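You operate a simulated robot arm through the tools that you are given. There is no shell and no other tool.

You run a simulated two-armed robot. Do the job below in one go: nothing can be reset, and whatever is moved stays where it is left.

## Task
Press home the insert that is started in the green-banded moulding.
Fine: nest the moulding on the slide, push the slide under the ram, pull the lever down, let it up and draw the slide out again.

The check looks at the end state, three seconds after you hand in, the way a careful person would. Anything else that was tipped, shoved, dropped, spilled or broken makes it a failure.

## Robot
Two 7-joint arms with two-finger parallel grippers on one trunk that stands fixed in place. Base frame: the origin is at the foot of the trunk, x ahead of it, y to its left, z up. Lengths are in cm, angles in rad, forces in N, time in s.
The left shoulder is at [2, 17, 125.3], the right one opposite. With the tool pointing down near the work surface each hand reaches from about 10 to 66 cm from the base axis, measured 20 degrees to its own side. Payload 3.8 kg a hand.
Tool frame (each hand has its own): the origin (TCP) lies between the finger pads and is the grasp point; the fingertips stand 3 cm ahead of it; z points along the fingers, y is the line along which they close. The gripper opens to 11 cm. The fingers are 2 cm wide and 1 cm thick; the gripper's body (4.8 by 11.2 cm) begins 5.5 cm behind the TCP.
Orientation is that of the tool frame in the base frame, as a unit quaternion [w, x, y, z]. With the fingers straight down and closing along the base's y, the tool's x points along the base's -x, its y along +y and its z along -z.

## Interface
- The arms move only by the tool servo_tool. It takes "left_increments", "right_increments" or both (then of equal length, played together; a hand with none holds still); each is a list of rows, each an object of numbers (a shift or turn left out is 0, a gripper value left out holds the last): "tx", "ty", "tz": the shift along the tool's x, y, z in cm; "rx", "ry", "rz": the turn, a rotation vector about the tool's x, y, z in rad; "jaw": the gripper command, from -1 (shut) to 1 (fully open), values between in proportion. In form: [{"tx": .., "ty": .., "tz": .., "rx": .., "ry": .., "rz": .., "jaw": ..}, ...]. A call has 1 to 20 rows; each row shifts and turns the commanded pose from where the row before left it, along the tool's axes as they then stand. Each row takes 0.2 s and may step no farther than 5 cm and 0.15 rad from the row before; otherwise, or with a gripper value out of range, the whole call is refused. A pose out of reach is approached as far as the arm can. The call stops where the force on the tool passes 40 N (or 10 N more than at its start, if that is more) or the arm is blocked; 0.2 s more then pass. Each finger travels about 7.2 cm/s and halts on what it meets, pressing with about 24 N; the grip force reading is that of the motor and also rises with nothing between the fingers. The clock runs only during rows and for 0.2 s after the last one: add rows that do not move to give the fingers time. The reply holds the time, the measured pose of the TCP, the force on the tool along the base axes, the opening and the grip force, in the units named above and with some noise, with the torque about the TCP (base axes, N m) and any sound that the robot's microphone picked up.
- Cameras (640 x 400 px; columns grow to the right, rows downward): "scene" is now at [10.48, 3.89, 142.23]; the picture's right is [0.44, -0.90, 0.00], its down [-0.36, -0.17, -0.92] and it looks along [0.82, 0.40, -0.40] (base axes); focal length 256 px, centre (320, 200). "left" rides on the left gripper at [7.2, -1.7, -10.3] in its tool frame; the picture's right is [0.23, 0.97, 0.00], its down [-0.76, 0.18, -0.62] and it looks along [-0.61, 0.14, 0.78] (tool axes); focal length 222 px, centre (320, 200). "right" rides on the right gripper at [7.2, 1.7, -10.3] in its tool frame; the picture's right is [-0.23, 0.97, 0.00], its down [-0.76, -0.18, -0.62] and it looks along [-0.61, -0.14, 0.78] (tool axes); focal length 222 px, centre (320, 200). There is no depth. A picture from a camera that has moved, and an enlarged one, comes with that camera's place and axes in the base frame and with its lens.
- camera(camera): a new picture of that camera. The clock stands still meanwhile.
- lift_body(by): moves the trunk up (or, below 0, down) by that many cm; the arms and the scene camera ride with it, the base frame stays. It gives what a move gives, with no picture.
- head_to(pan, tilt): turns the head with the scene camera to pan (to the left, within 1.396 rad either way) and tilt (down, from -0.506 to 1.204), counted from straight ahead of the robot. It gives what a move gives.
- enlarge(camera, box): a new picture of the part [left, top, right, bottom] of that camera's present view, enlarged. The clock stands still meanwhile.
- job_done(): hands the job in; it is judged then, once.

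Nothing tells you positions but the pictures and the camera data. Unless the task says otherwise, let go and move clear before handing in.

The tools are called after "Emit:" as a command line: name --argument value ..., lists and objects as JSON in quotes. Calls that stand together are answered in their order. servo_tool: Moves the arms, as the interface text tells. Its arguments: {"type":"object","properties":{"left_increments":{"type":"array","items":{"type":"object","properties":{"tx":{"type":"number"},"ty":{"type":"number"},"tz":{"type":"number"},"rx":{"type":"number"},"ry":{"type":"number"},"rz":{"type":"number"},"jaw":{"type":"number"}}}},"right_increments":{"type":"array","items":{"type":"object","properties":{"tx":{"type":"number"},"ty":{"type":"number"},"tz":{"type":"number"},"rx":{"type":"number"},"ry":{"type":"number"},"rz":{"type":"number"},"jaw":{"type":"number"}}}}},"required":[]} The other tools are called the same way: lift_body (by) moves the trunk up or down; head_to (pan, tilt) turns the head that bears the scene camera; camera (camera) takes a picture; enlarge (camera, box) takes an enlarged picture of a part of a camera's view; job_done () hands the job in.

At the start:

```text
time_s: 0.0
left_eef_pos: [31.78, 33.41, 134.6]
left_orientation: [0.001, 0.0, 1.0, -0.001]
left_ft_force: [-0.3, -0.4, -0.4]
left_moment: [-0.01, -0.02, 0.02]
left_gripper_width: 10.99
left_finger_force: 0.0
right_eef_pos: [35.32, 5.55, 133.82]
right_orientation: [0.0, -0.001, 1.0, -0.001]
right_ft_force: [-0.2, -0.2, 0.8]
right_moment: [0.03, -0.01, 0.03]
right_gripper_width: 10.98
right_finger_force: 0.1
trunk travel left (down, up): [-35.0, 22.0]
head pan, tilt (commanded): [0.456, 0.407]
```

scene: 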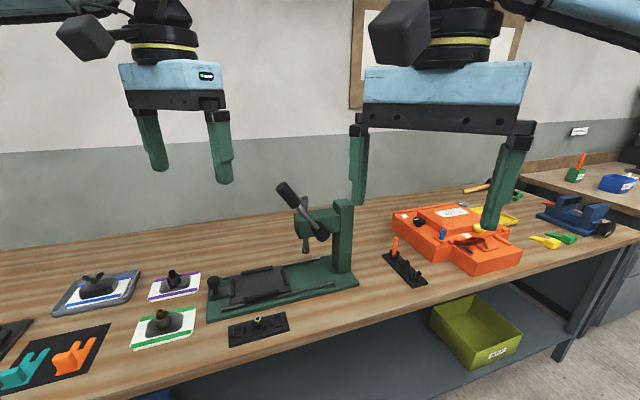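
right: 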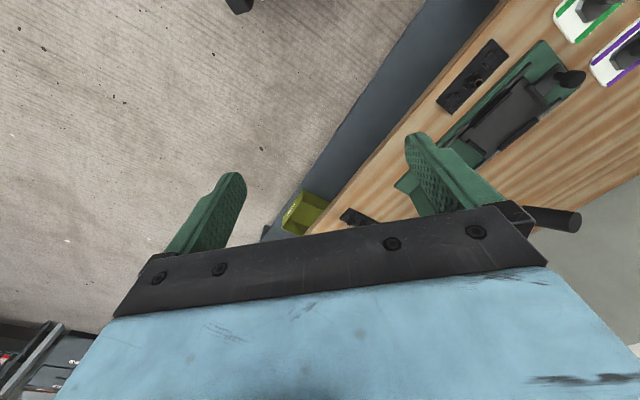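
left: 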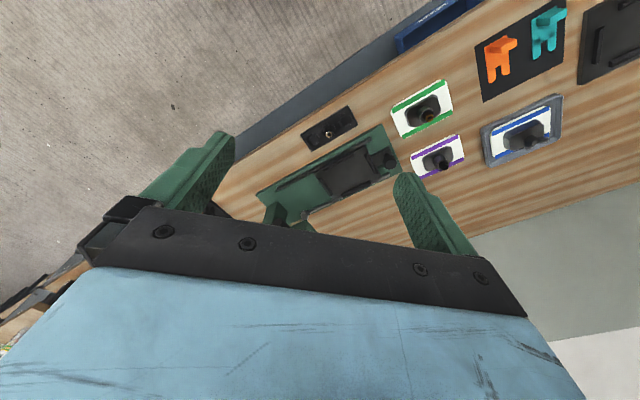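

I see a bench with a green arbor press (slide with nest, lever), and three mouldings on labelled cards (green, purple, blue). I'll take closer looks before moving.

Emit:
enlarge --camera "scene" --box '[120, 170, 380, 350]'

Emit:
enlarge --camera "scene" --box '[0, 240, 220, 390]'

Emit:
enlarge --camera "left" --box '[240, 60, 580, 230]'

```text
2.22 times, centred on (250, 260) of scene
camera zoom: at [10.48, 3.89, 142.23], right [0.44, -0.9, 0.0], down [-0.36, -0.17, -0.92], along [0.82, 0.4, -0.4], focal length 570 px, centre (476, 67)
```

zoom: 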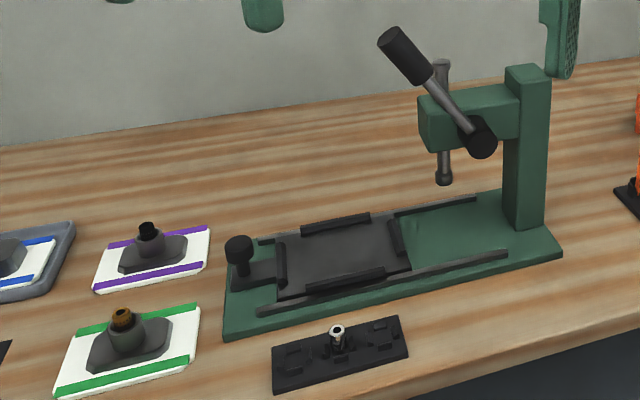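

```text
2.67 times, centred on (110, 315) of scene
camera zoom: at [10.48, 3.89, 142.23], right [0.44, -0.9, 0.0], down [-0.36, -0.17, -0.92], along [0.82, 0.4, -0.4], focal length 684 px, centre (880, -107)
```

zoom: 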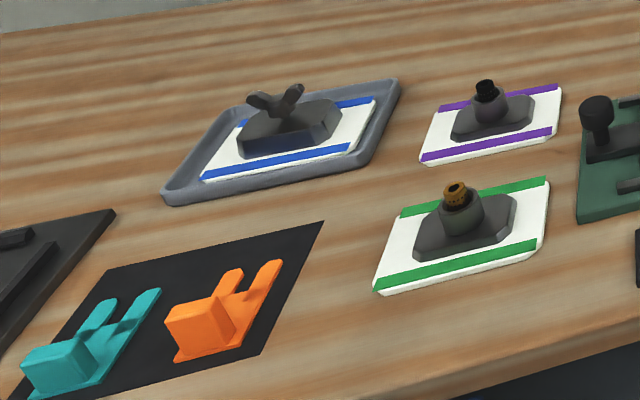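

```text
1.88 times, centred on (410, 145) of left
camera zoom: at [24.69, 31.73, 144.96], right [-0.23, 0.97, 0.0], down [0.76, 0.18, 0.62], along [0.61, 0.14, -0.78], focal length 418 px, centre (151, 304)
```

zoom: 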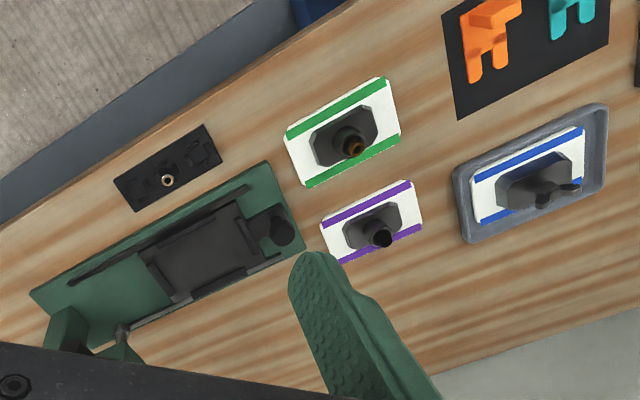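

The green moulding sits at roughly (35, 59) and the press lies to the right of it. I'll turn the head for a better view and triangulate more.

Emit:
head_to --pan 0.9 --tilt 0.75

Emit:
camera --camera "scene"

```text
time_s: 0.9
left_eef_pos: [31.87, 33.28, 134.74]
left_orientation: [0.0, 0.0, 1.0, 0.0]
left_ft_force: [0.0, 0.3, -0.1]
left_moment: [-0.01, -0.03, -0.01]
left_gripper_width: 11.03
left_finger_force: 0.1
right_eef_pos: [35.3, 5.41, 133.74]
right_orientation: [-0.001, 0.001, 1.0, -0.001]
right_ft_force: [0.0, -1.1, -0.6]
right_moment: [0.01, -0.01, -0.02]
right_gripper_width: 11.0
right_finger_force: 0.1
trunk travel left (down, up): [-35.0, 22.0]
head pan, tilt (commanded): [0.901, 0.75]
```

```text
taken
camera scene: at [7.33, 6.3, 139.19], right [0.78, -0.62, 0.0], down [-0.42, -0.53, -0.73], along [0.46, 0.57, -0.68], focal length 256 px, centre (320, 200)
```

scene: 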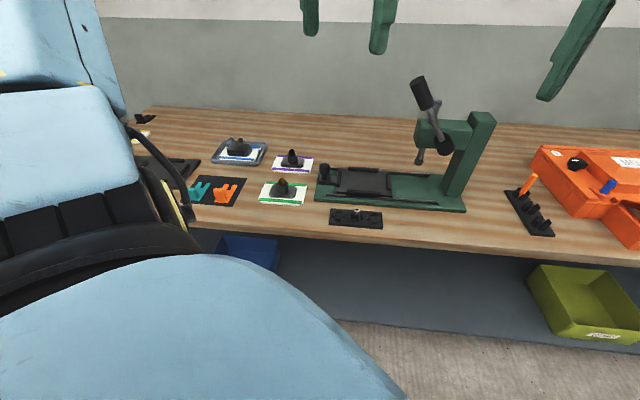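

The whole workspace is visible now. I'll enlarge the relevant parts for precise measurement.

Emit:
enlarge --camera "scene" --box '[180, 120, 340, 220]'

Emit:
enlarge --camera "scene" --box '[300, 120, 480, 232]'

Emit:
enlarge --camera "scene" --box '[380, 60, 540, 160]'

```text
4.00 times, centred on (260, 170) of scene
camera zoom: at [7.33, 6.3, 139.19], right [0.78, -0.62, 0.0], down [-0.42, -0.53, -0.73], along [0.46, 0.57, -0.68], focal length 1025 px, centre (560, 320)
```

zoom: 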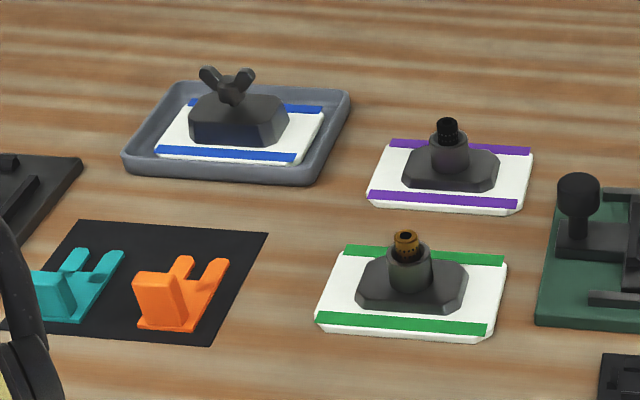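

```text
3.56 times, centred on (390, 176) of scene
camera zoom: at [7.33, 6.3, 139.19], right [0.78, -0.62, 0.0], down [-0.42, -0.53, -0.73], along [0.46, 0.57, -0.68], focal length 911 px, centre (71, 285)
```

zoom: 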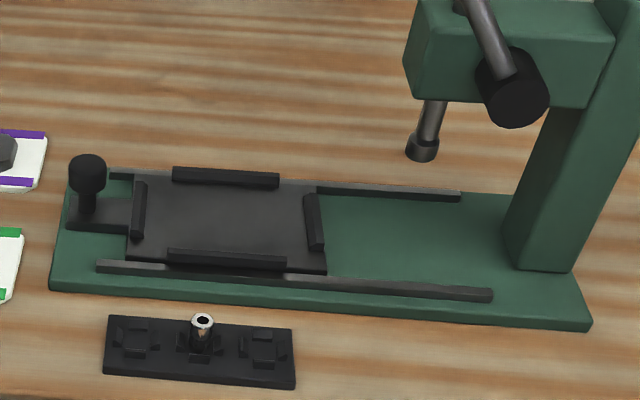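

```text
4.00 times, centred on (460, 110) of scene
camera zoom: at [7.33, 6.3, 139.19], right [0.78, -0.62, 0.0], down [-0.42, -0.53, -0.73], along [0.46, 0.57, -0.68], focal length 1025 px, centre (-240, 560)
```

zoom: 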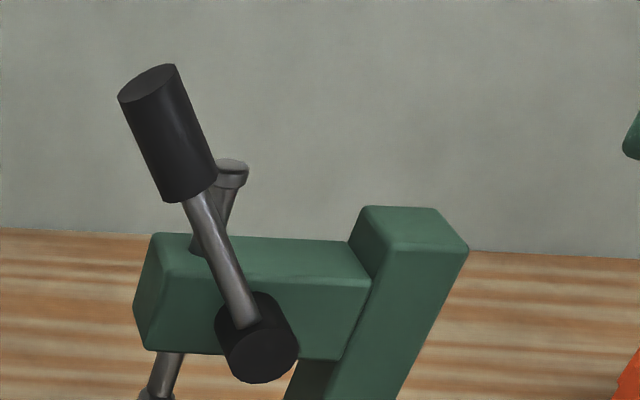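

The bench is turned about 45° to me: the press base runs from about (42, 53) to (75, 21), and the green moulding is near (36, 62). I'll move the left hand above the moulding, well clear, to measure from closer.

Emit:
servo_tool --left_increments '[{"tx": -0.2, "ty": 2.4, "tz": 1.5}, {"tx": -0.2, "ty": 2.4, "tz": 1.5}, {"tx": -0.2, "ty": 2.4, "tz": 1.5}, {"tx": -0.2, "ty": 2.4, "tz": 1.5}, {"tx": -0.2, "ty": 2.4, "tz": 1.5}, {"tx": -0.2, "ty": 2.4, "tz": 1.5}, {"tx": -0.2, "ty": 2.4, "tz": 1.5}, {"tx": -0.2, "ty": 2.4, "tz": 1.5}, {"tx": -0.2, "ty": 2.4, "tz": 1.5}, {"tx": -0.2, "ty": 2.4, "tz": 1.5}]'

Emit:
camera --camera "left"

Emit:
camera --camera "scene"

```text
time_s: 3.1
left_eef_pos: [33.62, 55.01, 121.45]
left_orientation: [0.0, -0.001, 1.0, 0.001]
left_ft_force: [-0.1, 0.0, 0.1]
left_moment: [0.01, -0.02, 0.01]
left_gripper_width: 10.98
left_finger_force: 0.1
left hand out of reach, approached as far as the arm can: row 10
right_eef_pos: [35.1, 5.4, 133.69]
right_orientation: [-0.001, 0.0, 1.0, 0.0]
right_ft_force: [-0.8, -1.1, 0.3]
right_moment: [0.0, -0.03, 0.0]
right_gripper_width: 10.99
right_finger_force: 0.1
trunk travel left (down, up): [-35.0, 22.0]
head pan, tilt (commanded): [0.901, 0.75]
```

```text
taken
camera left: at [26.36, 53.22, 131.61], right [-0.23, 0.97, 0.0], down [0.76, 0.18, 0.62], along [0.61, 0.14, -0.78], focal length 222 px, centre (320, 200)
```

left: 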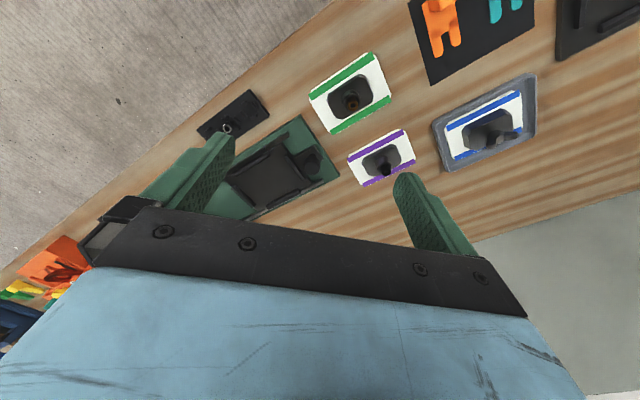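

```text
taken
camera scene: at [7.22, 6.17, 139.2], right [0.78, -0.62, 0.0], down [-0.42, -0.53, -0.73], along [0.45, 0.57, -0.68], focal length 256 px, centre (320, 200)
```

scene: 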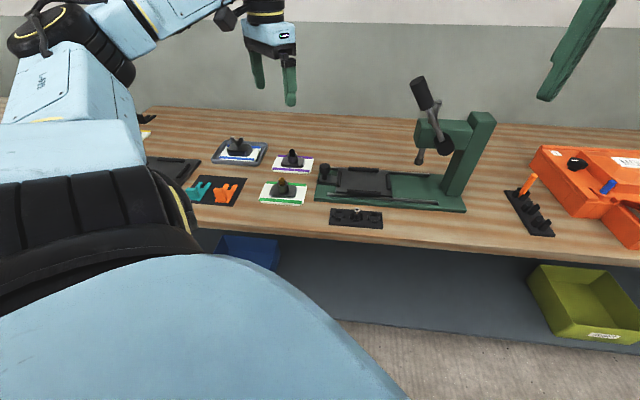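

The arm ran near its limit at that height; going lower and turning the hand to align with the bench gives more reach. I'll rotate the tool ~45° and descend a bit.

Emit:
servo_tool --left_increments '[{"tz": 2, "rz": -0.1323}, {"tz": 2, "rz": -0.1323}, {"tz": 2, "rz": -0.1323}, {"tz": 2, "rz": -0.1323}, {"tz": 2, "rz": -0.1323}, {"tz": 2, "rz": -0.1323}]'

Emit:
camera --camera "left"

Emit:
camera --camera "scene"

```text
time_s: 4.5
left_eef_pos: [33.77, 55.19, 109.15]
left_orientation: [-0.001, -0.387, 0.922, 0.0]
left_ft_force: [-0.6, -0.6, 0.8]
left_moment: [0.01, -0.01, 0.02]
left_gripper_width: 11.01
left_finger_force: 0.1
right_eef_pos: [35.34, 5.56, 133.78]
right_orientation: [0.0, 0.0, 1.0, 0.001]
right_ft_force: [0.1, 0.2, 0.1]
right_moment: [-0.01, 0.0, -0.03]
right_gripper_width: 11.0
right_finger_force: 0.1
trunk travel left (down, up): [-35.0, 22.0]
head pan, tilt (commanded): [0.901, 0.75]
```

```text
taken
camera left: at [29.92, 48.8, 119.42], right [-0.86, 0.52, 0.0], down [0.41, 0.67, 0.62], along [0.32, 0.53, -0.78], focal length 222 px, centre (320, 200)
```

left: 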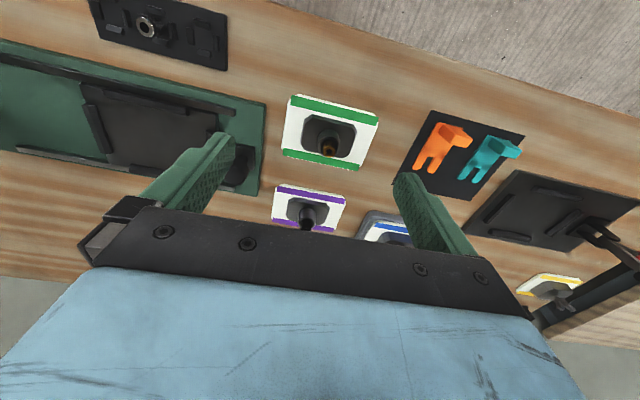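

```text
taken
camera scene: at [7.32, 6.32, 139.18], right [0.78, -0.62, 0.0], down [-0.42, -0.53, -0.73], along [0.45, 0.57, -0.68], focal length 256 px, centre (320, 200)
```

scene: 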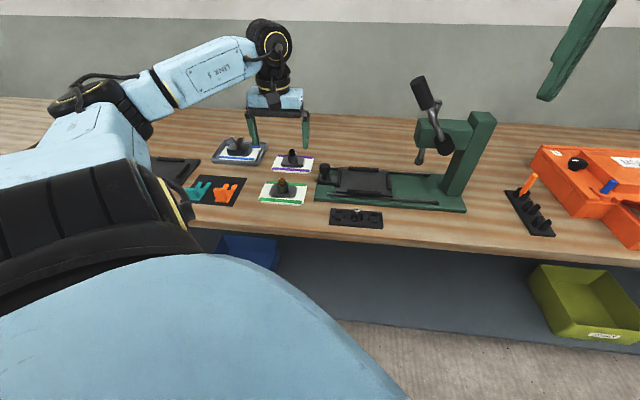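

Good alignment. I'll enlarge this view to study the moulding and nest details.

Emit:
enlarge --camera "left" --box '[260, 80, 420, 180]'

Emit:
enlarge --camera "left" --box '[0, 0, 280, 175]'

Emit:
enlarge --camera "left" --box '[440, 140, 640, 290]'

Emit:
enlarge --camera "scene" --box '[240, 140, 480, 230]'

```text
4.00 times, centred on (340, 130) of left
camera zoom: at [29.92, 48.8, 119.42], right [-0.86, 0.52, 0.0], down [0.41, 0.67, 0.62], along [0.32, 0.53, -0.78], focal length 888 px, centre (240, 480)
```

zoom: 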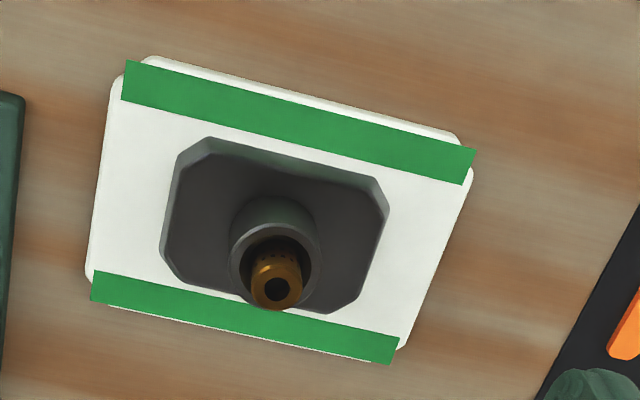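

```text
2.29 times, centred on (140, 88) of left
camera zoom: at [29.92, 48.8, 119.42], right [-0.86, 0.52, 0.0], down [0.41, 0.67, 0.62], along [0.32, 0.53, -0.78], focal length 508 px, centre (731, 457)
```

zoom: 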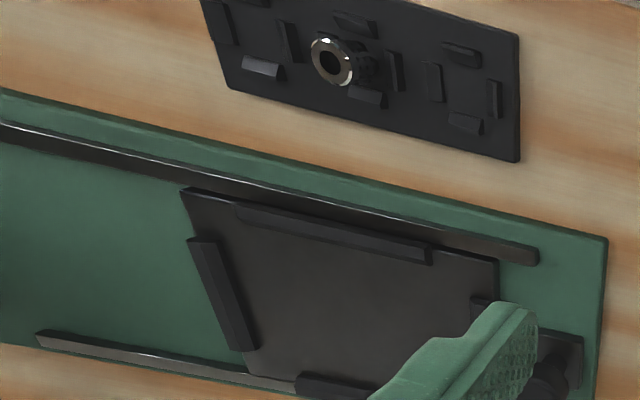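

```text
2.67 times, centred on (540, 215) of left
camera zoom: at [29.92, 48.8, 119.42], right [-0.86, 0.52, 0.0], down [0.41, 0.67, 0.62], along [0.32, 0.53, -0.78], focal length 592 px, centre (-267, 160)
```

zoom: 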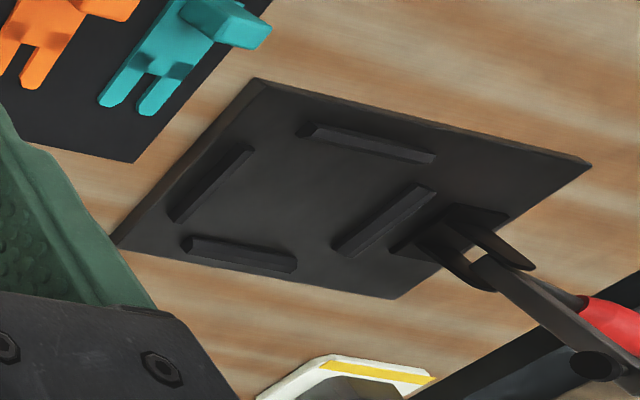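

```text
2.67 times, centred on (360, 185) of scene
camera zoom: at [7.32, 6.32, 139.18], right [0.78, -0.62, 0.0], down [-0.42, -0.53, -0.73], along [0.45, 0.57, -0.68], focal length 684 px, centre (213, 240)
```

zoom: 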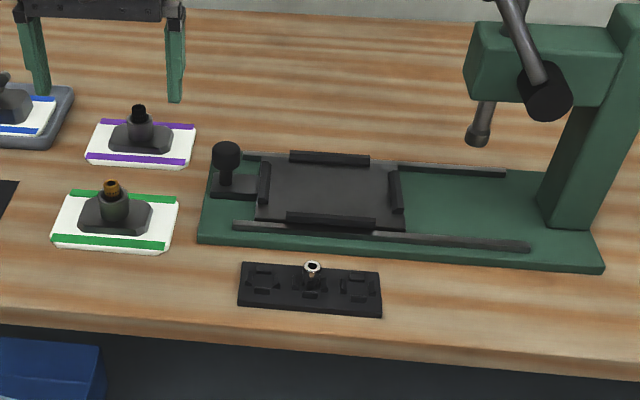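

Triangulating, the green-banded plate is centred at about (36.2, 61.8), with the insert top at z≈90.5. The plate measures about 13.6×9.9 cm and the slide nest about 14×10.5, so the whole banded piece goes in the nest. I'll tilt the tool slightly for reach and hover above it.

Emit:
servo_tool --left_increments '[{"ry": -0.13}, {"ry": -0.13}, {"tx": -0.68, "ty": 0.71, "tz": 3.06}, {"tx": -0.68, "ty": 0.71, "tz": 3.06}, {"tx": -0.68, "ty": 0.71, "tz": 3.06}, {"tx": -0.68, "ty": 0.71, "tz": 3.06}]'

Emit:
camera --camera "left"

Emit:
camera --camera "scene"

```text
time_s: 5.9
left_eef_pos: [35.72, 61.21, 97.95]
left_orientation: [0.119, -0.384, 0.914, 0.05]
left_ft_force: [0.3, -0.5, -0.7]
left_moment: [-0.03, 0.02, 0.02]
left_gripper_width: 11.02
left_finger_force: 0.0
right_eef_pos: [35.29, 5.5, 133.76]
right_orientation: [0.0, 0.001, 1.0, 0.0]
right_ft_force: [-0.8, 0.8, -0.2]
right_moment: [0.04, -0.02, -0.03]
right_gripper_width: 11.0
right_finger_force: 0.1
trunk travel left (down, up): [-35.0, 22.0]
head pan, tilt (commanded): [0.901, 0.75]
```

```text
taken
camera left: at [30.26, 53.21, 106.04], right [-0.85, 0.53, -0.06], down [0.28, 0.54, 0.8], along [0.45, 0.66, -0.6], focal length 222 px, centre (320, 200)
```

left: 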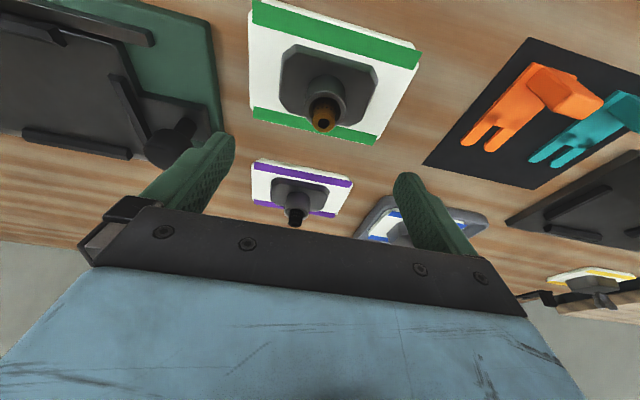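

```text
taken
camera scene: at [7.34, 6.33, 139.18], right [0.78, -0.62, 0.0], down [-0.42, -0.53, -0.73], along [0.45, 0.57, -0.68], focal length 256 px, centre (320, 200)
```

scene: 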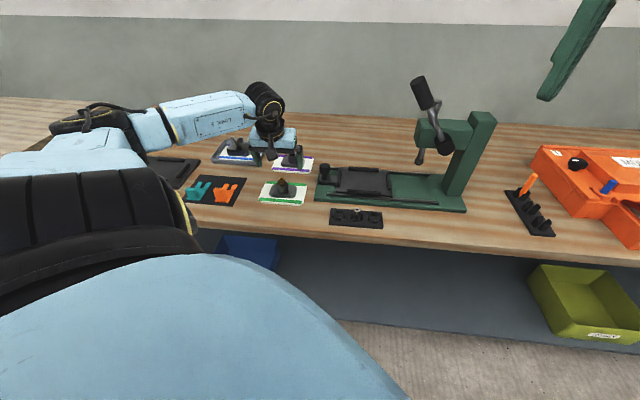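

The position estimate agrees well with this view. I'll zoom in before descending.

Emit:
enlarge --camera "left" --box '[230, 0, 430, 150]'

Emit:
enlarge --camera "left" --box '[0, 0, 230, 180]'

Emit:
enlarge --camera "scene" --box '[220, 120, 340, 210]'

```text
2.67 times, centred on (330, 75) of left
camera zoom: at [30.26, 53.21, 106.04], right [-0.85, 0.53, -0.06], down [0.28, 0.54, 0.8], along [0.45, 0.66, -0.6], focal length 592 px, centre (293, 533)
```

zoom: 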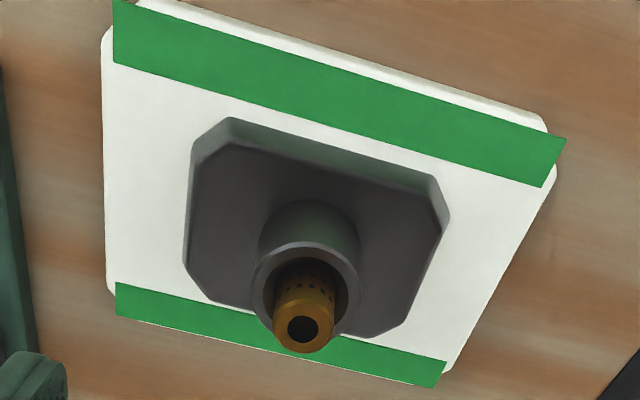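

```text
2.22 times, centred on (115, 90) of left
camera zoom: at [30.26, 53.21, 106.04], right [-0.85, 0.53, -0.06], down [0.28, 0.54, 0.8], along [0.45, 0.66, -0.6], focal length 494 px, centre (776, 444)
```

zoom: 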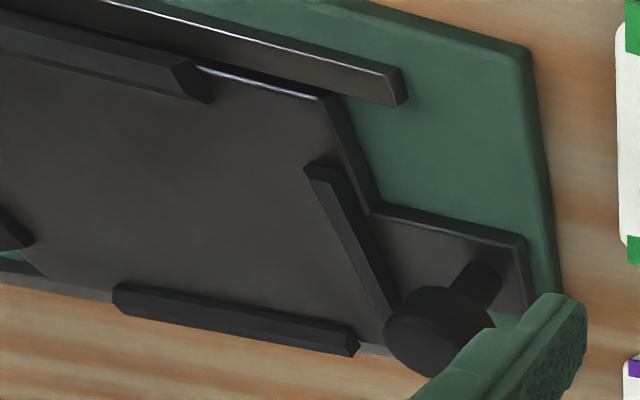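

```text
4.44 times, centred on (280, 165) of scene
camera zoom: at [7.34, 6.33, 139.18], right [0.78, -0.62, 0.0], down [-0.42, -0.53, -0.73], along [0.45, 0.57, -0.68], focal length 1139 px, centre (498, 356)
```

zoom: 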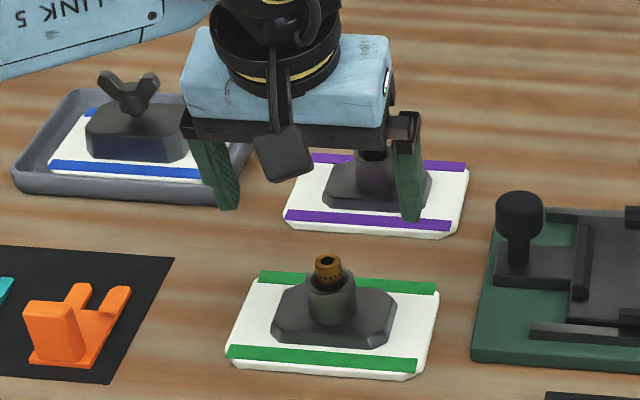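

Everything matches. I'll descend vertically over the moulding with open fingers, to about 0.8 cm above the grasp height.

Emit:
servo_tool --left_increments '[{"tx": 0.52, "tz": 1.945}, {"tx": 0.52, "tz": 1.945}, {"tx": 0.52, "tz": 1.945}, {"tx": 0.52, "tz": 1.945}]'

Emit:
camera --camera "left"

Emit:
enlarge --camera "scene" --box '[220, 120, 340, 210]'

```text
time_s: 6.9
left_eef_pos: [35.63, 61.31, 90.09]
left_orientation: [0.12, -0.384, 0.914, 0.051]
left_ft_force: [0.4, -1.1, 0.3]
left_moment: [-0.03, -0.03, 0.0]
left_gripper_width: 11.03
left_finger_force: 0.1
right_eef_pos: [35.23, 5.52, 133.83]
right_orientation: [0.0, 0.0, 1.0, 0.0]
right_ft_force: [-0.3, 0.2, 0.2]
right_moment: [0.0, 0.04, 0.0]
right_gripper_width: 11.01
right_finger_force: 0.1
trunk travel left (down, up): [-35.0, 22.0]
head pan, tilt (commanded): [0.901, 0.75]
```

```text
taken
camera left: at [30.2, 53.18, 98.03], right [-0.85, 0.53, -0.06], down [0.28, 0.53, 0.8], along [0.45, 0.66, -0.6], focal length 222 px, centre (320, 200)
```

left: 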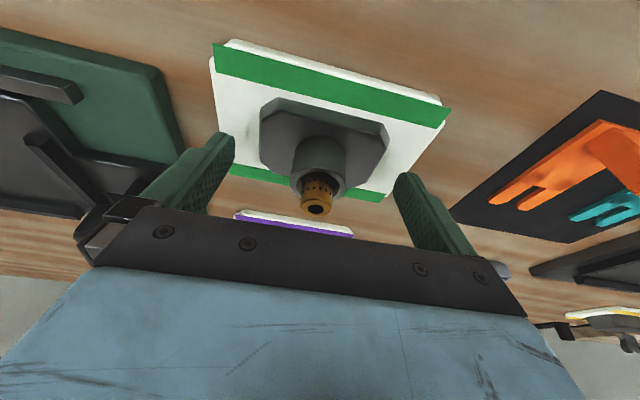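

```text
4.44 times, centred on (280, 165) of scene
camera zoom: at [7.33, 6.32, 139.18], right [0.78, -0.62, 0.0], down [-0.42, -0.53, -0.73], along [0.45, 0.57, -0.68], focal length 1139 px, centre (498, 356)
```

zoom: 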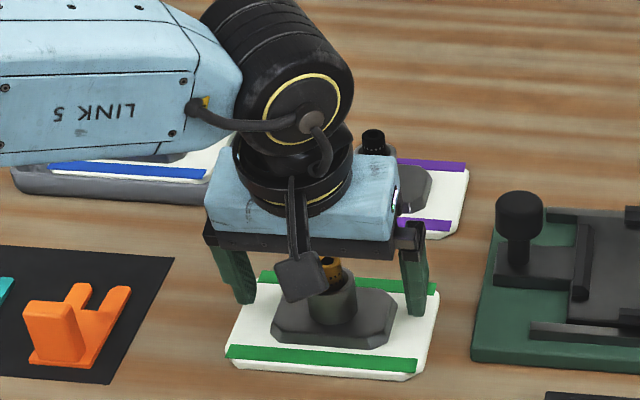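

Fingers straddle the octagonal base nicely. I'll lower another 0.9 cm and check forces.

Emit:
servo_tool --left_increments '[{"tx": 0.077, "tz": 0.29}, {"tx": 0.077, "tz": 0.29}, {"tx": 0.077, "tz": 0.29}]'

Emit:
enlarge --camera "left" --box '[200, 30, 460, 230]'

Emit:
enlarge --camera "scene" --box '[240, 150, 320, 210]'

```text
time_s: 7.7
left_eef_pos: [35.65, 61.3, 89.13]
left_orientation: [0.12, -0.383, 0.915, 0.05]
left_ft_force: [0.0, -0.5, 0.2]
left_moment: [0.04, 0.03, -0.03]
left_gripper_width: 11.04
left_finger_force: 0.0
right_eef_pos: [35.35, 5.5, 133.64]
right_orientation: [0.0, 0.001, 1.0, 0.0]
right_ft_force: [0.3, -0.4, 0.6]
right_moment: [0.02, 0.02, -0.01]
right_gripper_width: 10.99
right_finger_force: 0.0
trunk travel left (down, up): [-35.0, 22.0]
head pan, tilt (commanded): [0.901, 0.75]
```

```text
2.00 times, centred on (330, 130) of left
camera zoom: at [30.2, 53.21, 97.2], right [-0.85, 0.53, -0.06], down [0.28, 0.54, 0.8], along [0.45, 0.66, -0.6], focal length 444 px, centre (300, 340)
```

zoom: 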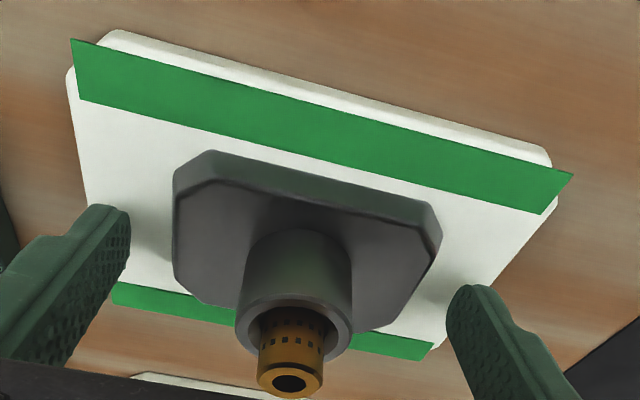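

```text
6.67 times, centred on (280, 180) of scene
camera zoom: at [7.33, 6.31, 139.18], right [0.78, -0.62, 0.0], down [-0.42, -0.53, -0.73], along [0.45, 0.57, -0.68], focal length 1709 px, centre (587, 333)
```

zoom: 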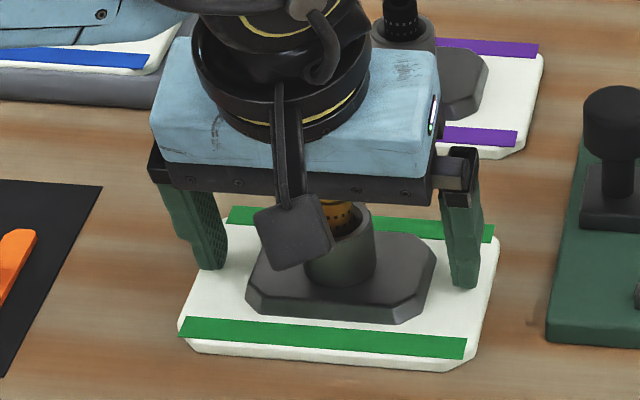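

Fingertips are just above the plate and centred on the octagon's ends. Now closing the gripper.

Emit:
servo_tool --left_increments '[{"jaw": 0.6}, {"jaw": 0.3}, {"jaw": -1}, {"jaw": -1}, {"jaw": -1}]'

Emit:
enlarge --camera "left" --box '[200, 30, 460, 230]'

Emit:
enlarge --camera "scene" --box '[240, 150, 320, 210]'

```text
time_s: 8.9
left_eef_pos: [35.8, 61.25, 89.13]
left_orientation: [0.119, -0.384, 0.914, 0.05]
left_ft_force: [0.5, -0.3, -0.3]
left_moment: [-0.09, -0.05, -0.04]
left_gripper_width: 8.38
left_finger_force: 24.0
right_eef_pos: [35.3, 5.54, 133.72]
right_orientation: [0.0, -0.001, 1.0, -0.001]
right_ft_force: [-0.2, -0.7, -0.2]
right_moment: [-0.02, 0.0, -0.01]
right_gripper_width: 10.98
right_finger_force: 0.0
trunk travel left (down, up): [-35.0, 22.0]
head pan, tilt (commanded): [0.901, 0.75]
```

```text
2.00 times, centred on (330, 130) of left
camera zoom: at [30.2, 53.19, 97.21], right [-0.85, 0.53, -0.06], down [0.28, 0.54, 0.8], along [0.45, 0.66, -0.6], focal length 444 px, centre (300, 340)
```

zoom: 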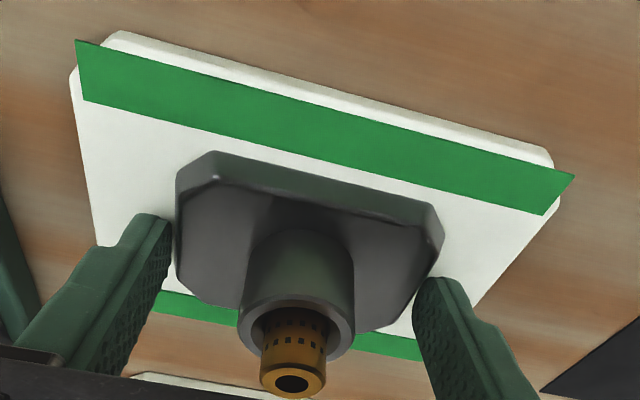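

```text
6.67 times, centred on (280, 180) of scene
camera zoom: at [7.32, 6.3, 139.18], right [0.78, -0.62, 0.0], down [-0.42, -0.53, -0.73], along [0.45, 0.57, -0.68], focal length 1709 px, centre (587, 333)
```

zoom: 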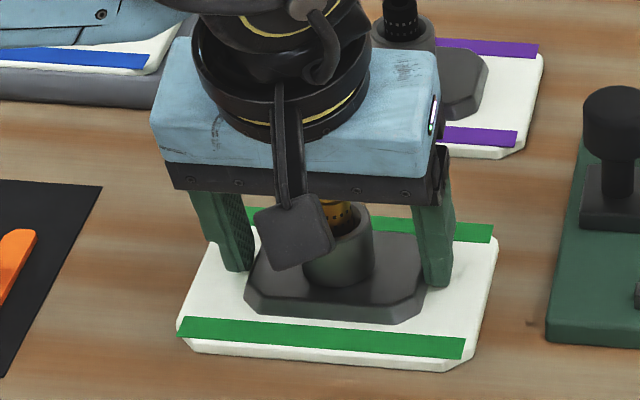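

Gripped at 8.4 cm width with 24 N. Lifting gently by 3 cm and checking whether the plate comes along.

Emit:
servo_tool --left_increments '[{"tx": -0.13, "tz": -0.483}, {"tx": -0.13, "tz": -0.483}, {"tx": -0.26, "tz": -0.966}, {"tx": -0.26, "tz": -0.966}]'

Emit:
camera --camera "left"

Emit:
enlarge --camera "scene" --box '[220, 120, 340, 210]'

```text
time_s: 9.9
left_eef_pos: [35.85, 61.34, 92.08]
left_orientation: [0.12, -0.383, 0.915, 0.05]
left_ft_force: [-0.4, -1.6, -2.6]
left_moment: [0.02, 0.01, -0.03]
left_gripper_width: 8.36
left_finger_force: 23.8
right_eef_pos: [35.23, 5.58, 133.67]
right_orientation: [0.0, 0.0, 1.0, 0.0]
right_ft_force: [0.2, 0.0, -0.6]
right_moment: [0.02, 0.01, 0.01]
right_gripper_width: 11.01
right_finger_force: 0.0
trunk travel left (down, up): [-35.0, 22.0]
head pan, tilt (commanded): [0.901, 0.75]
```

```text
taken
camera left: at [30.32, 53.31, 100.15], right [-0.85, 0.53, -0.06], down [0.28, 0.54, 0.8], along [0.45, 0.66, -0.6], focal length 222 px, centre (320, 200)
```

left: 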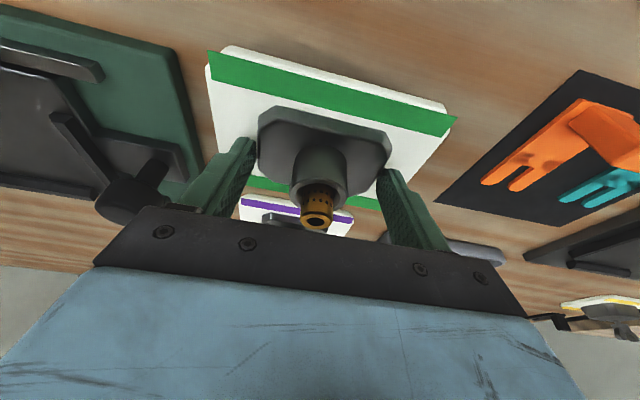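

```text
4.44 times, centred on (280, 165) of scene
camera zoom: at [7.33, 6.32, 139.18], right [0.78, -0.62, 0.0], down [-0.42, -0.53, -0.73], along [0.45, 0.57, -0.68], focal length 1139 px, centre (498, 356)
```

zoom: 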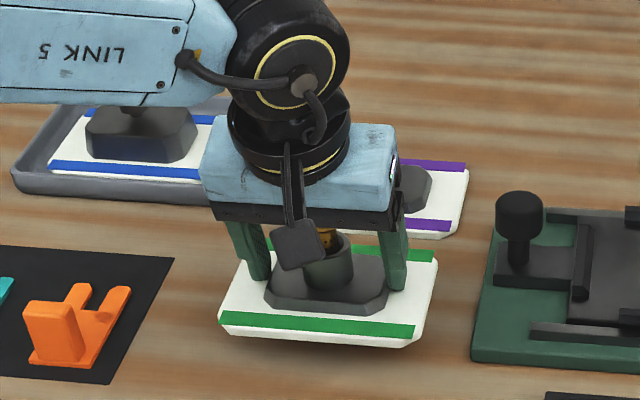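

The whole banded moulding lifts cleanly (~2.6 N). I'll raise it to clear the knob and re-image the nest from here.

Emit:
servo_tool --left_increments '[{"tx": -0.514, "tz": -1.933}, {"tx": -0.514, "tz": -1.933}, {"tx": -0.514, "tz": -1.933}, {"tx": -0.514, "tz": -1.933}]'

Emit:
camera --camera "left"

Emit:
enlarge --camera "left" --box '[0, 0, 240, 150]'

Emit:
enlarge --camera "scene" --box '[310, 140, 430, 215]'

```text
time_s: 10.9
left_eef_pos: [35.86, 61.18, 100.04]
left_orientation: [0.12, -0.384, 0.914, 0.051]
left_ft_force: [0.0, 0.2, -3.0]
left_moment: [0.02, -0.01, 0.0]
left_gripper_width: 8.41
left_finger_force: 23.4
right_eef_pos: [35.28, 5.59, 133.64]
right_orientation: [0.0, 0.0, 1.0, 0.0]
right_ft_force: [0.3, 1.5, 0.0]
right_moment: [0.01, 0.01, 0.0]
right_gripper_width: 10.99
right_finger_force: 0.1
trunk travel left (down, up): [-35.0, 22.0]
head pan, tilt (commanded): [0.901, 0.75]
```

```text
taken
camera left: at [30.34, 53.09, 108.07], right [-0.85, 0.53, -0.06], down [0.28, 0.53, 0.8], along [0.45, 0.66, -0.6], focal length 222 px, centre (320, 200)
```

left: 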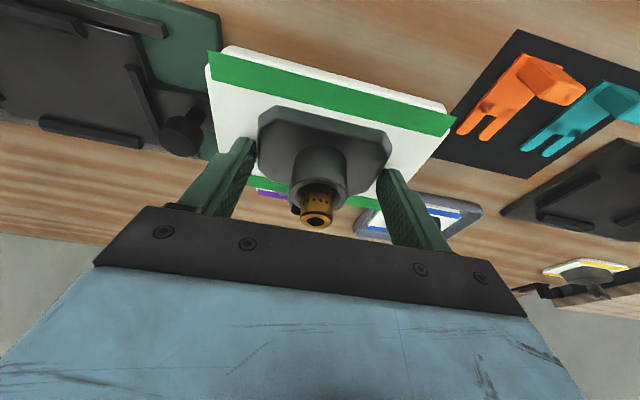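

```text
2.67 times, centred on (120, 75) of left
camera zoom: at [30.34, 53.09, 108.07], right [-0.85, 0.53, -0.06], down [0.28, 0.53, 0.8], along [0.45, 0.66, -0.6], focal length 592 px, centre (853, 533)
```

zoom: 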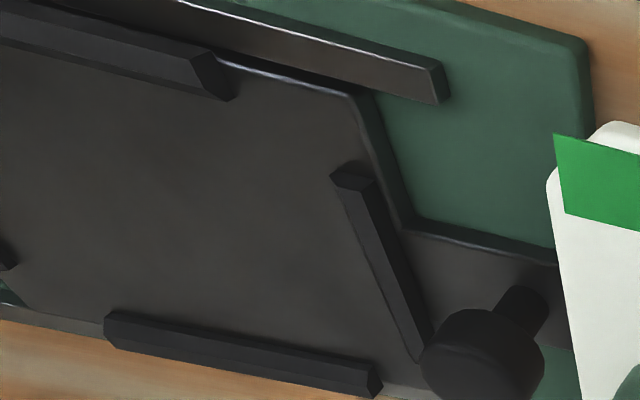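

```text
5.33 times, centred on (370, 178) of scene
camera zoom: at [7.32, 6.31, 139.18], right [0.78, -0.62, 0.0], down [-0.42, -0.53, -0.73], along [0.45, 0.57, -0.68], focal length 1367 px, centre (53, 320)
```

zoom: 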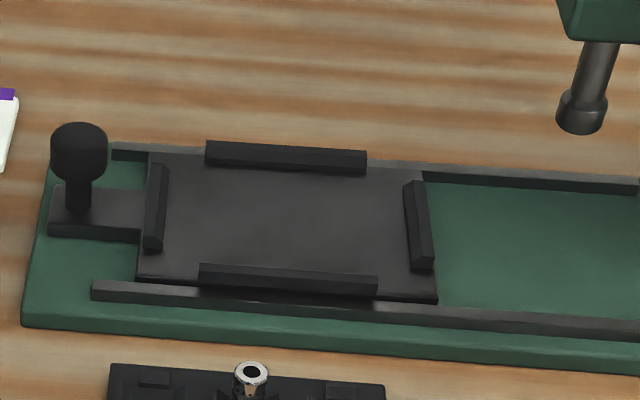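

From two cameras, the nest centre comes out at about (58.3, 48.1), with its surface near z≈87.4 and rails along the bench axes. I'll carry the moulding part of the way over and check clearance with the lever.

Emit:
servo_tool --left_increments '[{"tx": -0.65, "ty": -3, "tz": 0.175}, {"tx": -0.65, "ty": -3, "tz": 0.175}, {"tx": -0.65, "ty": -3, "tz": 0.175}, {"tx": -0.65, "ty": -3, "tz": 0.175}, {"tx": -0.65, "ty": -3, "tz": 0.175}, {"tx": -0.65, "ty": -3, "tz": 0.175}]'

Emit:
camera --camera "scene"

Emit:
camera --camera "left"

```text
time_s: 12.3
left_eef_pos: [51.5, 51.68, 100.07]
left_orientation: [0.118, -0.384, 0.914, 0.051]
left_ft_force: [0.4, -0.2, -3.2]
left_moment: [-0.01, 0.03, 0.0]
left_gripper_width: 8.33
left_finger_force: 24.1
right_eef_pos: [35.44, 5.56, 133.7]
right_orientation: [0.0, -0.001, 1.0, 0.0]
right_ft_force: [0.2, -0.2, -0.3]
right_moment: [0.01, 0.05, -0.02]
right_gripper_width: 10.99
right_finger_force: 0.0
trunk travel left (down, up): [-35.0, 22.0]
head pan, tilt (commanded): [0.901, 0.75]
```

```text
taken
camera scene: at [7.42, 6.27, 139.18], right [0.78, -0.62, 0.0], down [-0.42, -0.53, -0.73], along [0.45, 0.57, -0.68], focal length 256 px, centre (320, 200)
```

scene: 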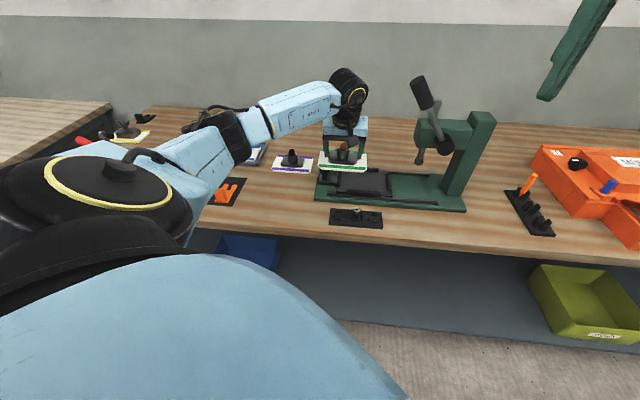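

```text
taken
camera left: at [46.02, 43.51, 108.14], right [-0.85, 0.53, -0.06], down [0.28, 0.53, 0.8], along [0.45, 0.66, -0.6], focal length 222 px, centre (320, 200)
```

left: 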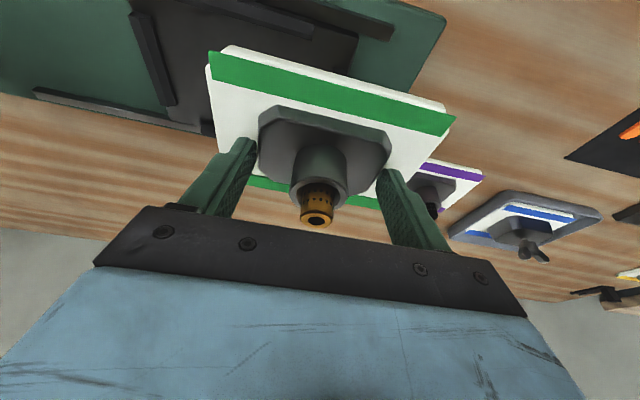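

Clear so far. Continuing to hover right above the nest.

Emit:
servo_tool --left_increments '[{"tx": -0.48, "ty": -2.47, "tz": 0.128}, {"tx": -0.48, "ty": -2.47, "tz": 0.128}, {"tx": -0.48, "ty": -2.47, "tz": 0.128}]'

Emit:
camera --camera "scene"

Emit:
enlarge --camera "scene" --box '[310, 140, 430, 215]'

Emit:
camera --camera "left"

```text
time_s: 13.1
left_eef_pos: [57.93, 47.61, 100.12]
left_orientation: [0.118, -0.384, 0.914, 0.05]
left_ft_force: [0.5, -0.4, -3.8]
left_moment: [-0.01, 0.04, -0.04]
left_gripper_width: 8.32
left_finger_force: 24.2
right_eef_pos: [35.3, 5.4, 133.64]
right_orientation: [-0.001, 0.0, 1.0, 0.0]
right_ft_force: [0.7, -0.5, 0.4]
right_moment: [0.02, 0.0, 0.01]
right_gripper_width: 11.01
right_finger_force: 0.1
trunk travel left (down, up): [-35.0, 22.0]
head pan, tilt (commanded): [0.901, 0.75]
```

```text
taken
camera scene: at [7.44, 6.25, 139.18], right [0.78, -0.62, 0.0], down [-0.42, -0.53, -0.73], along [0.45, 0.57, -0.68], focal length 256 px, centre (320, 200)
```

scene: 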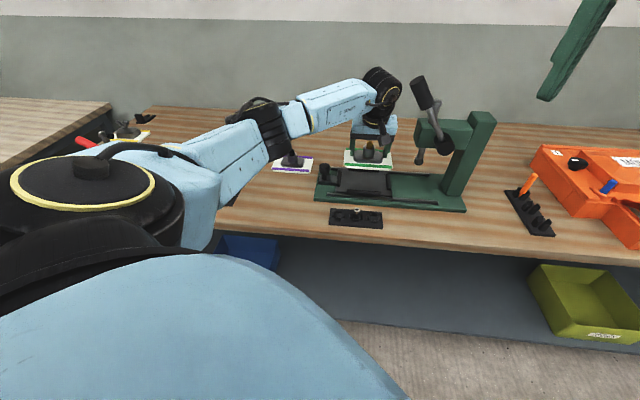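

```text
5.33 times, centred on (370, 178) of scene
camera zoom: at [7.44, 6.25, 139.18], right [0.78, -0.62, 0.0], down [-0.42, -0.53, -0.73], along [0.45, 0.57, -0.68], focal length 1367 px, centre (53, 320)
```

zoom: 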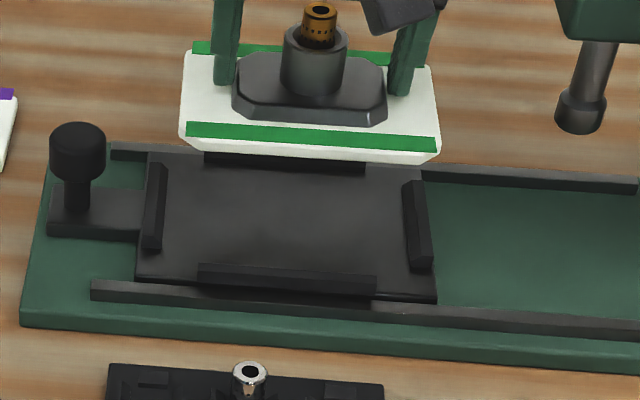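

```text
taken
camera left: at [52.35, 39.43, 108.11], right [-0.85, 0.53, -0.06], down [0.28, 0.53, 0.8], along [0.45, 0.66, -0.6], focal length 222 px, centre (320, 200)
```

left: 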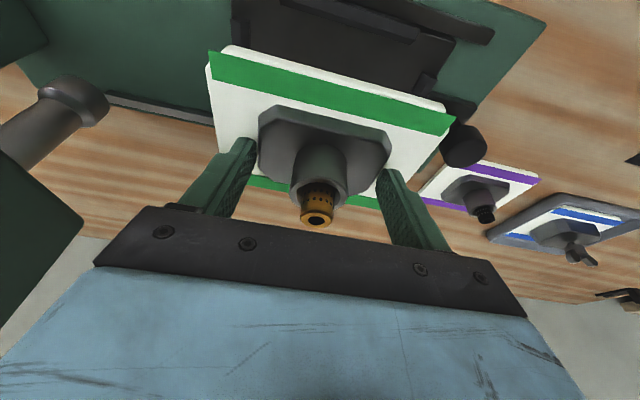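

Hovering over the nest. Zooming in to measure the plate against the nest more precisely before lowering.

Emit:
enlarge --camera "left" --box '[190, 0, 490, 188]'

Emit:
enlarge --camera "scene" --box '[330, 130, 410, 180]'

```text
2.13 times, centred on (340, 94) of left
camera zoom: at [52.35, 39.43, 108.11], right [-0.85, 0.53, -0.06], down [0.28, 0.53, 0.8], along [0.45, 0.66, -0.6], focal length 473 px, centre (277, 426)
```

zoom: 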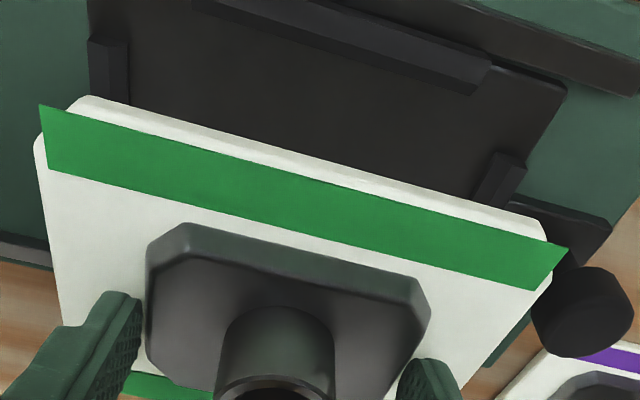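

```text
8.00 times, centred on (370, 155) of scene
camera zoom: at [7.44, 6.25, 139.18], right [0.78, -0.62, 0.0], down [-0.42, -0.53, -0.73], along [0.45, 0.57, -0.68], focal length 2051 px, centre (-80, 560)
```

zoom: 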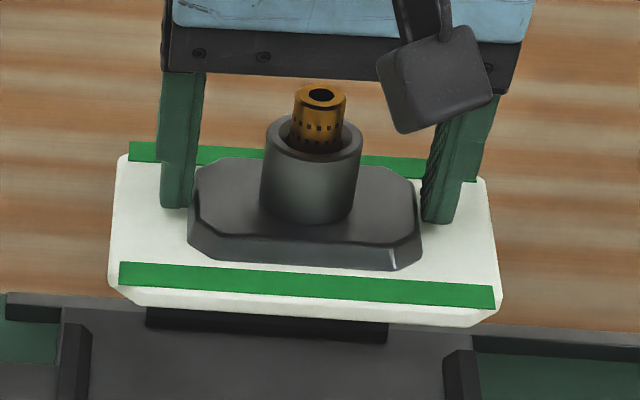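

Plate centre agrees with the nest centre within ~2 mm. I'll lower until the plate is just above the rails and check again.

Emit:
servo_tool --left_increments '[{"tx": 0.418, "tz": 1.57}, {"tx": 0.418, "tz": 1.57}, {"tx": 0.418, "tz": 1.57}, {"tx": 0.418, "tz": 1.57}]'

Emit:
enlarge --camera "scene" --box '[320, 140, 416, 200]'

Emit:
enlarge --camera "left" --box '[160, 0, 480, 200]'

```text
time_s: 14.1
left_eef_pos: [57.77, 47.35, 93.43]
left_orientation: [0.12, -0.384, 0.914, 0.051]
left_ft_force: [0.1, -0.3, -2.9]
left_moment: [-0.01, 0.05, 0.03]
left_gripper_width: 8.34
left_finger_force: 24.4
right_eef_pos: [35.33, 5.71, 133.76]
right_orientation: [0.0, 0.0, 1.0, -0.001]
right_ft_force: [0.4, -0.8, -0.4]
right_moment: [-0.01, -0.01, -0.02]
right_gripper_width: 11.0
right_finger_force: 0.1
trunk travel left (down, up): [-35.0, 22.0]
head pan, tilt (commanded): [0.901, 0.75]
```

```text
6.67 times, centred on (368, 170) of scene
camera zoom: at [7.35, 6.34, 139.18], right [0.78, -0.62, 0.0], down [-0.42, -0.53, -0.73], along [0.45, 0.57, -0.68], focal length 1709 px, centre (0, 400)
```

zoom: 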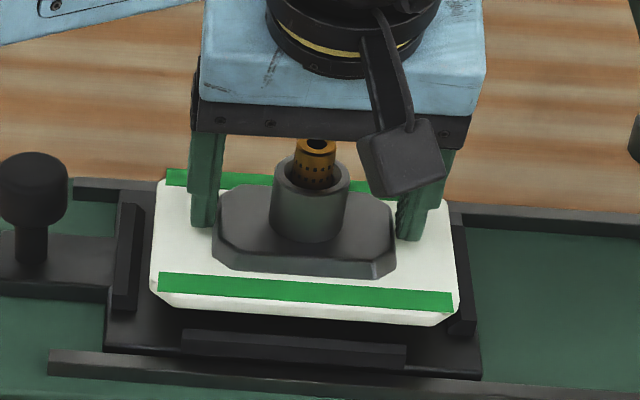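

```text
2.00 times, centred on (320, 100) of left
camera zoom: at [52.25, 39.33, 101.59], right [-0.85, 0.53, -0.06], down [0.28, 0.54, 0.8], along [0.45, 0.66, -0.6], focal length 444 px, centre (320, 400)
```

zoom: 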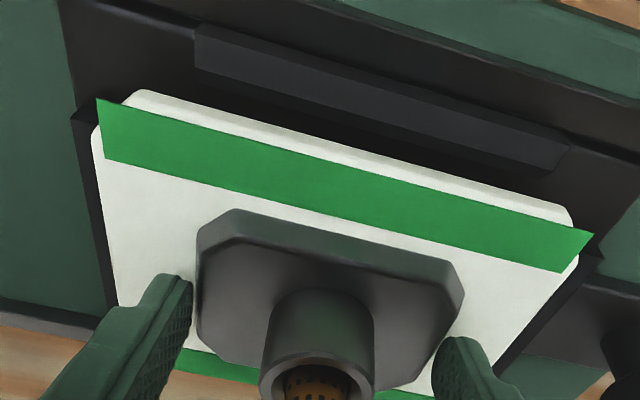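

The plate looks slightly too far to the right (toward the ram). Zooming on both ends for a finer comparison.

Emit:
enlarge --camera "scene" --box '[330, 160, 362, 190]'

Emit:
enlarge --camera "scene" --box '[370, 160, 402, 190]'

Emit:
enlarge --camera "left" --box '[180, 20, 280, 100]'

Emit:
enlarge --camera "left" --box '[390, 80, 490, 200]'

```text
13.33 times, centred on (346, 175) of scene
camera zoom: at [7.35, 6.34, 139.18], right [0.78, -0.62, 0.0], down [-0.42, -0.53, -0.73], along [0.45, 0.57, -0.68], focal length 3418 px, centre (-27, 533)
```

zoom: 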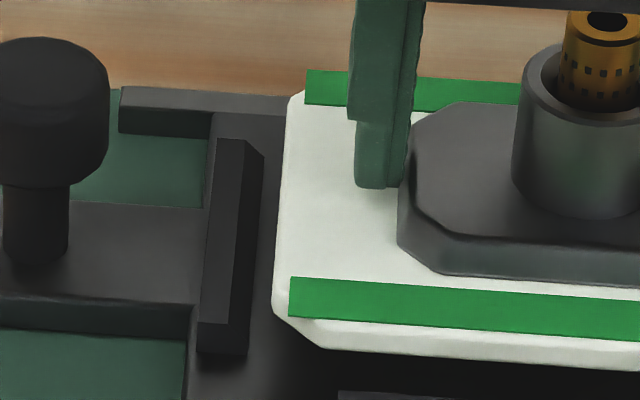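

```text
13.33 times, centred on (386, 175) of scene
camera zoom: at [7.35, 6.34, 139.18], right [0.78, -0.62, 0.0], down [-0.42, -0.53, -0.73], along [0.45, 0.57, -0.68], focal length 3418 px, centre (-560, 533)
```

zoom: 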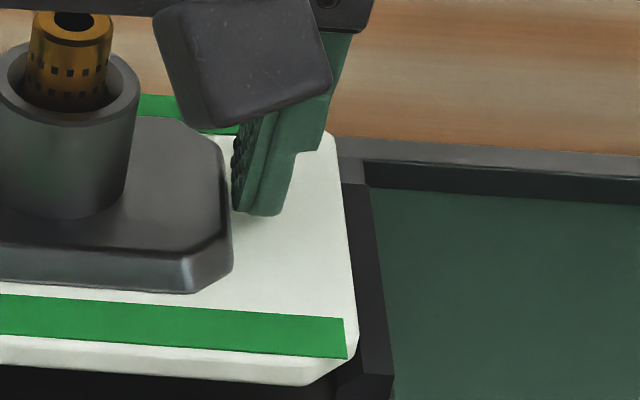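

```text
5.00 times, centred on (230, 60) of left
camera zoom: at [52.25, 39.33, 101.59], right [-0.85, 0.53, -0.06], down [0.28, 0.54, 0.8], along [0.45, 0.66, -0.6], focal length 1111 px, centre (770, 900)
```

zoom: 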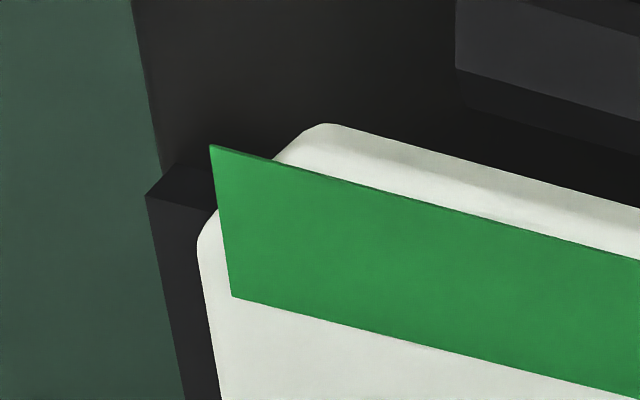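

```text
3.33 times, centred on (440, 140) of left
camera zoom: at [52.25, 39.33, 101.59], right [-0.85, 0.53, -0.06], down [0.28, 0.54, 0.8], along [0.45, 0.66, -0.6], focal length 740 px, centre (-80, 400)
```

zoom: 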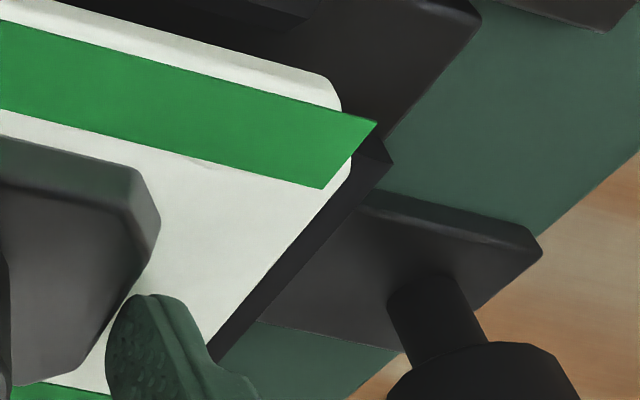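

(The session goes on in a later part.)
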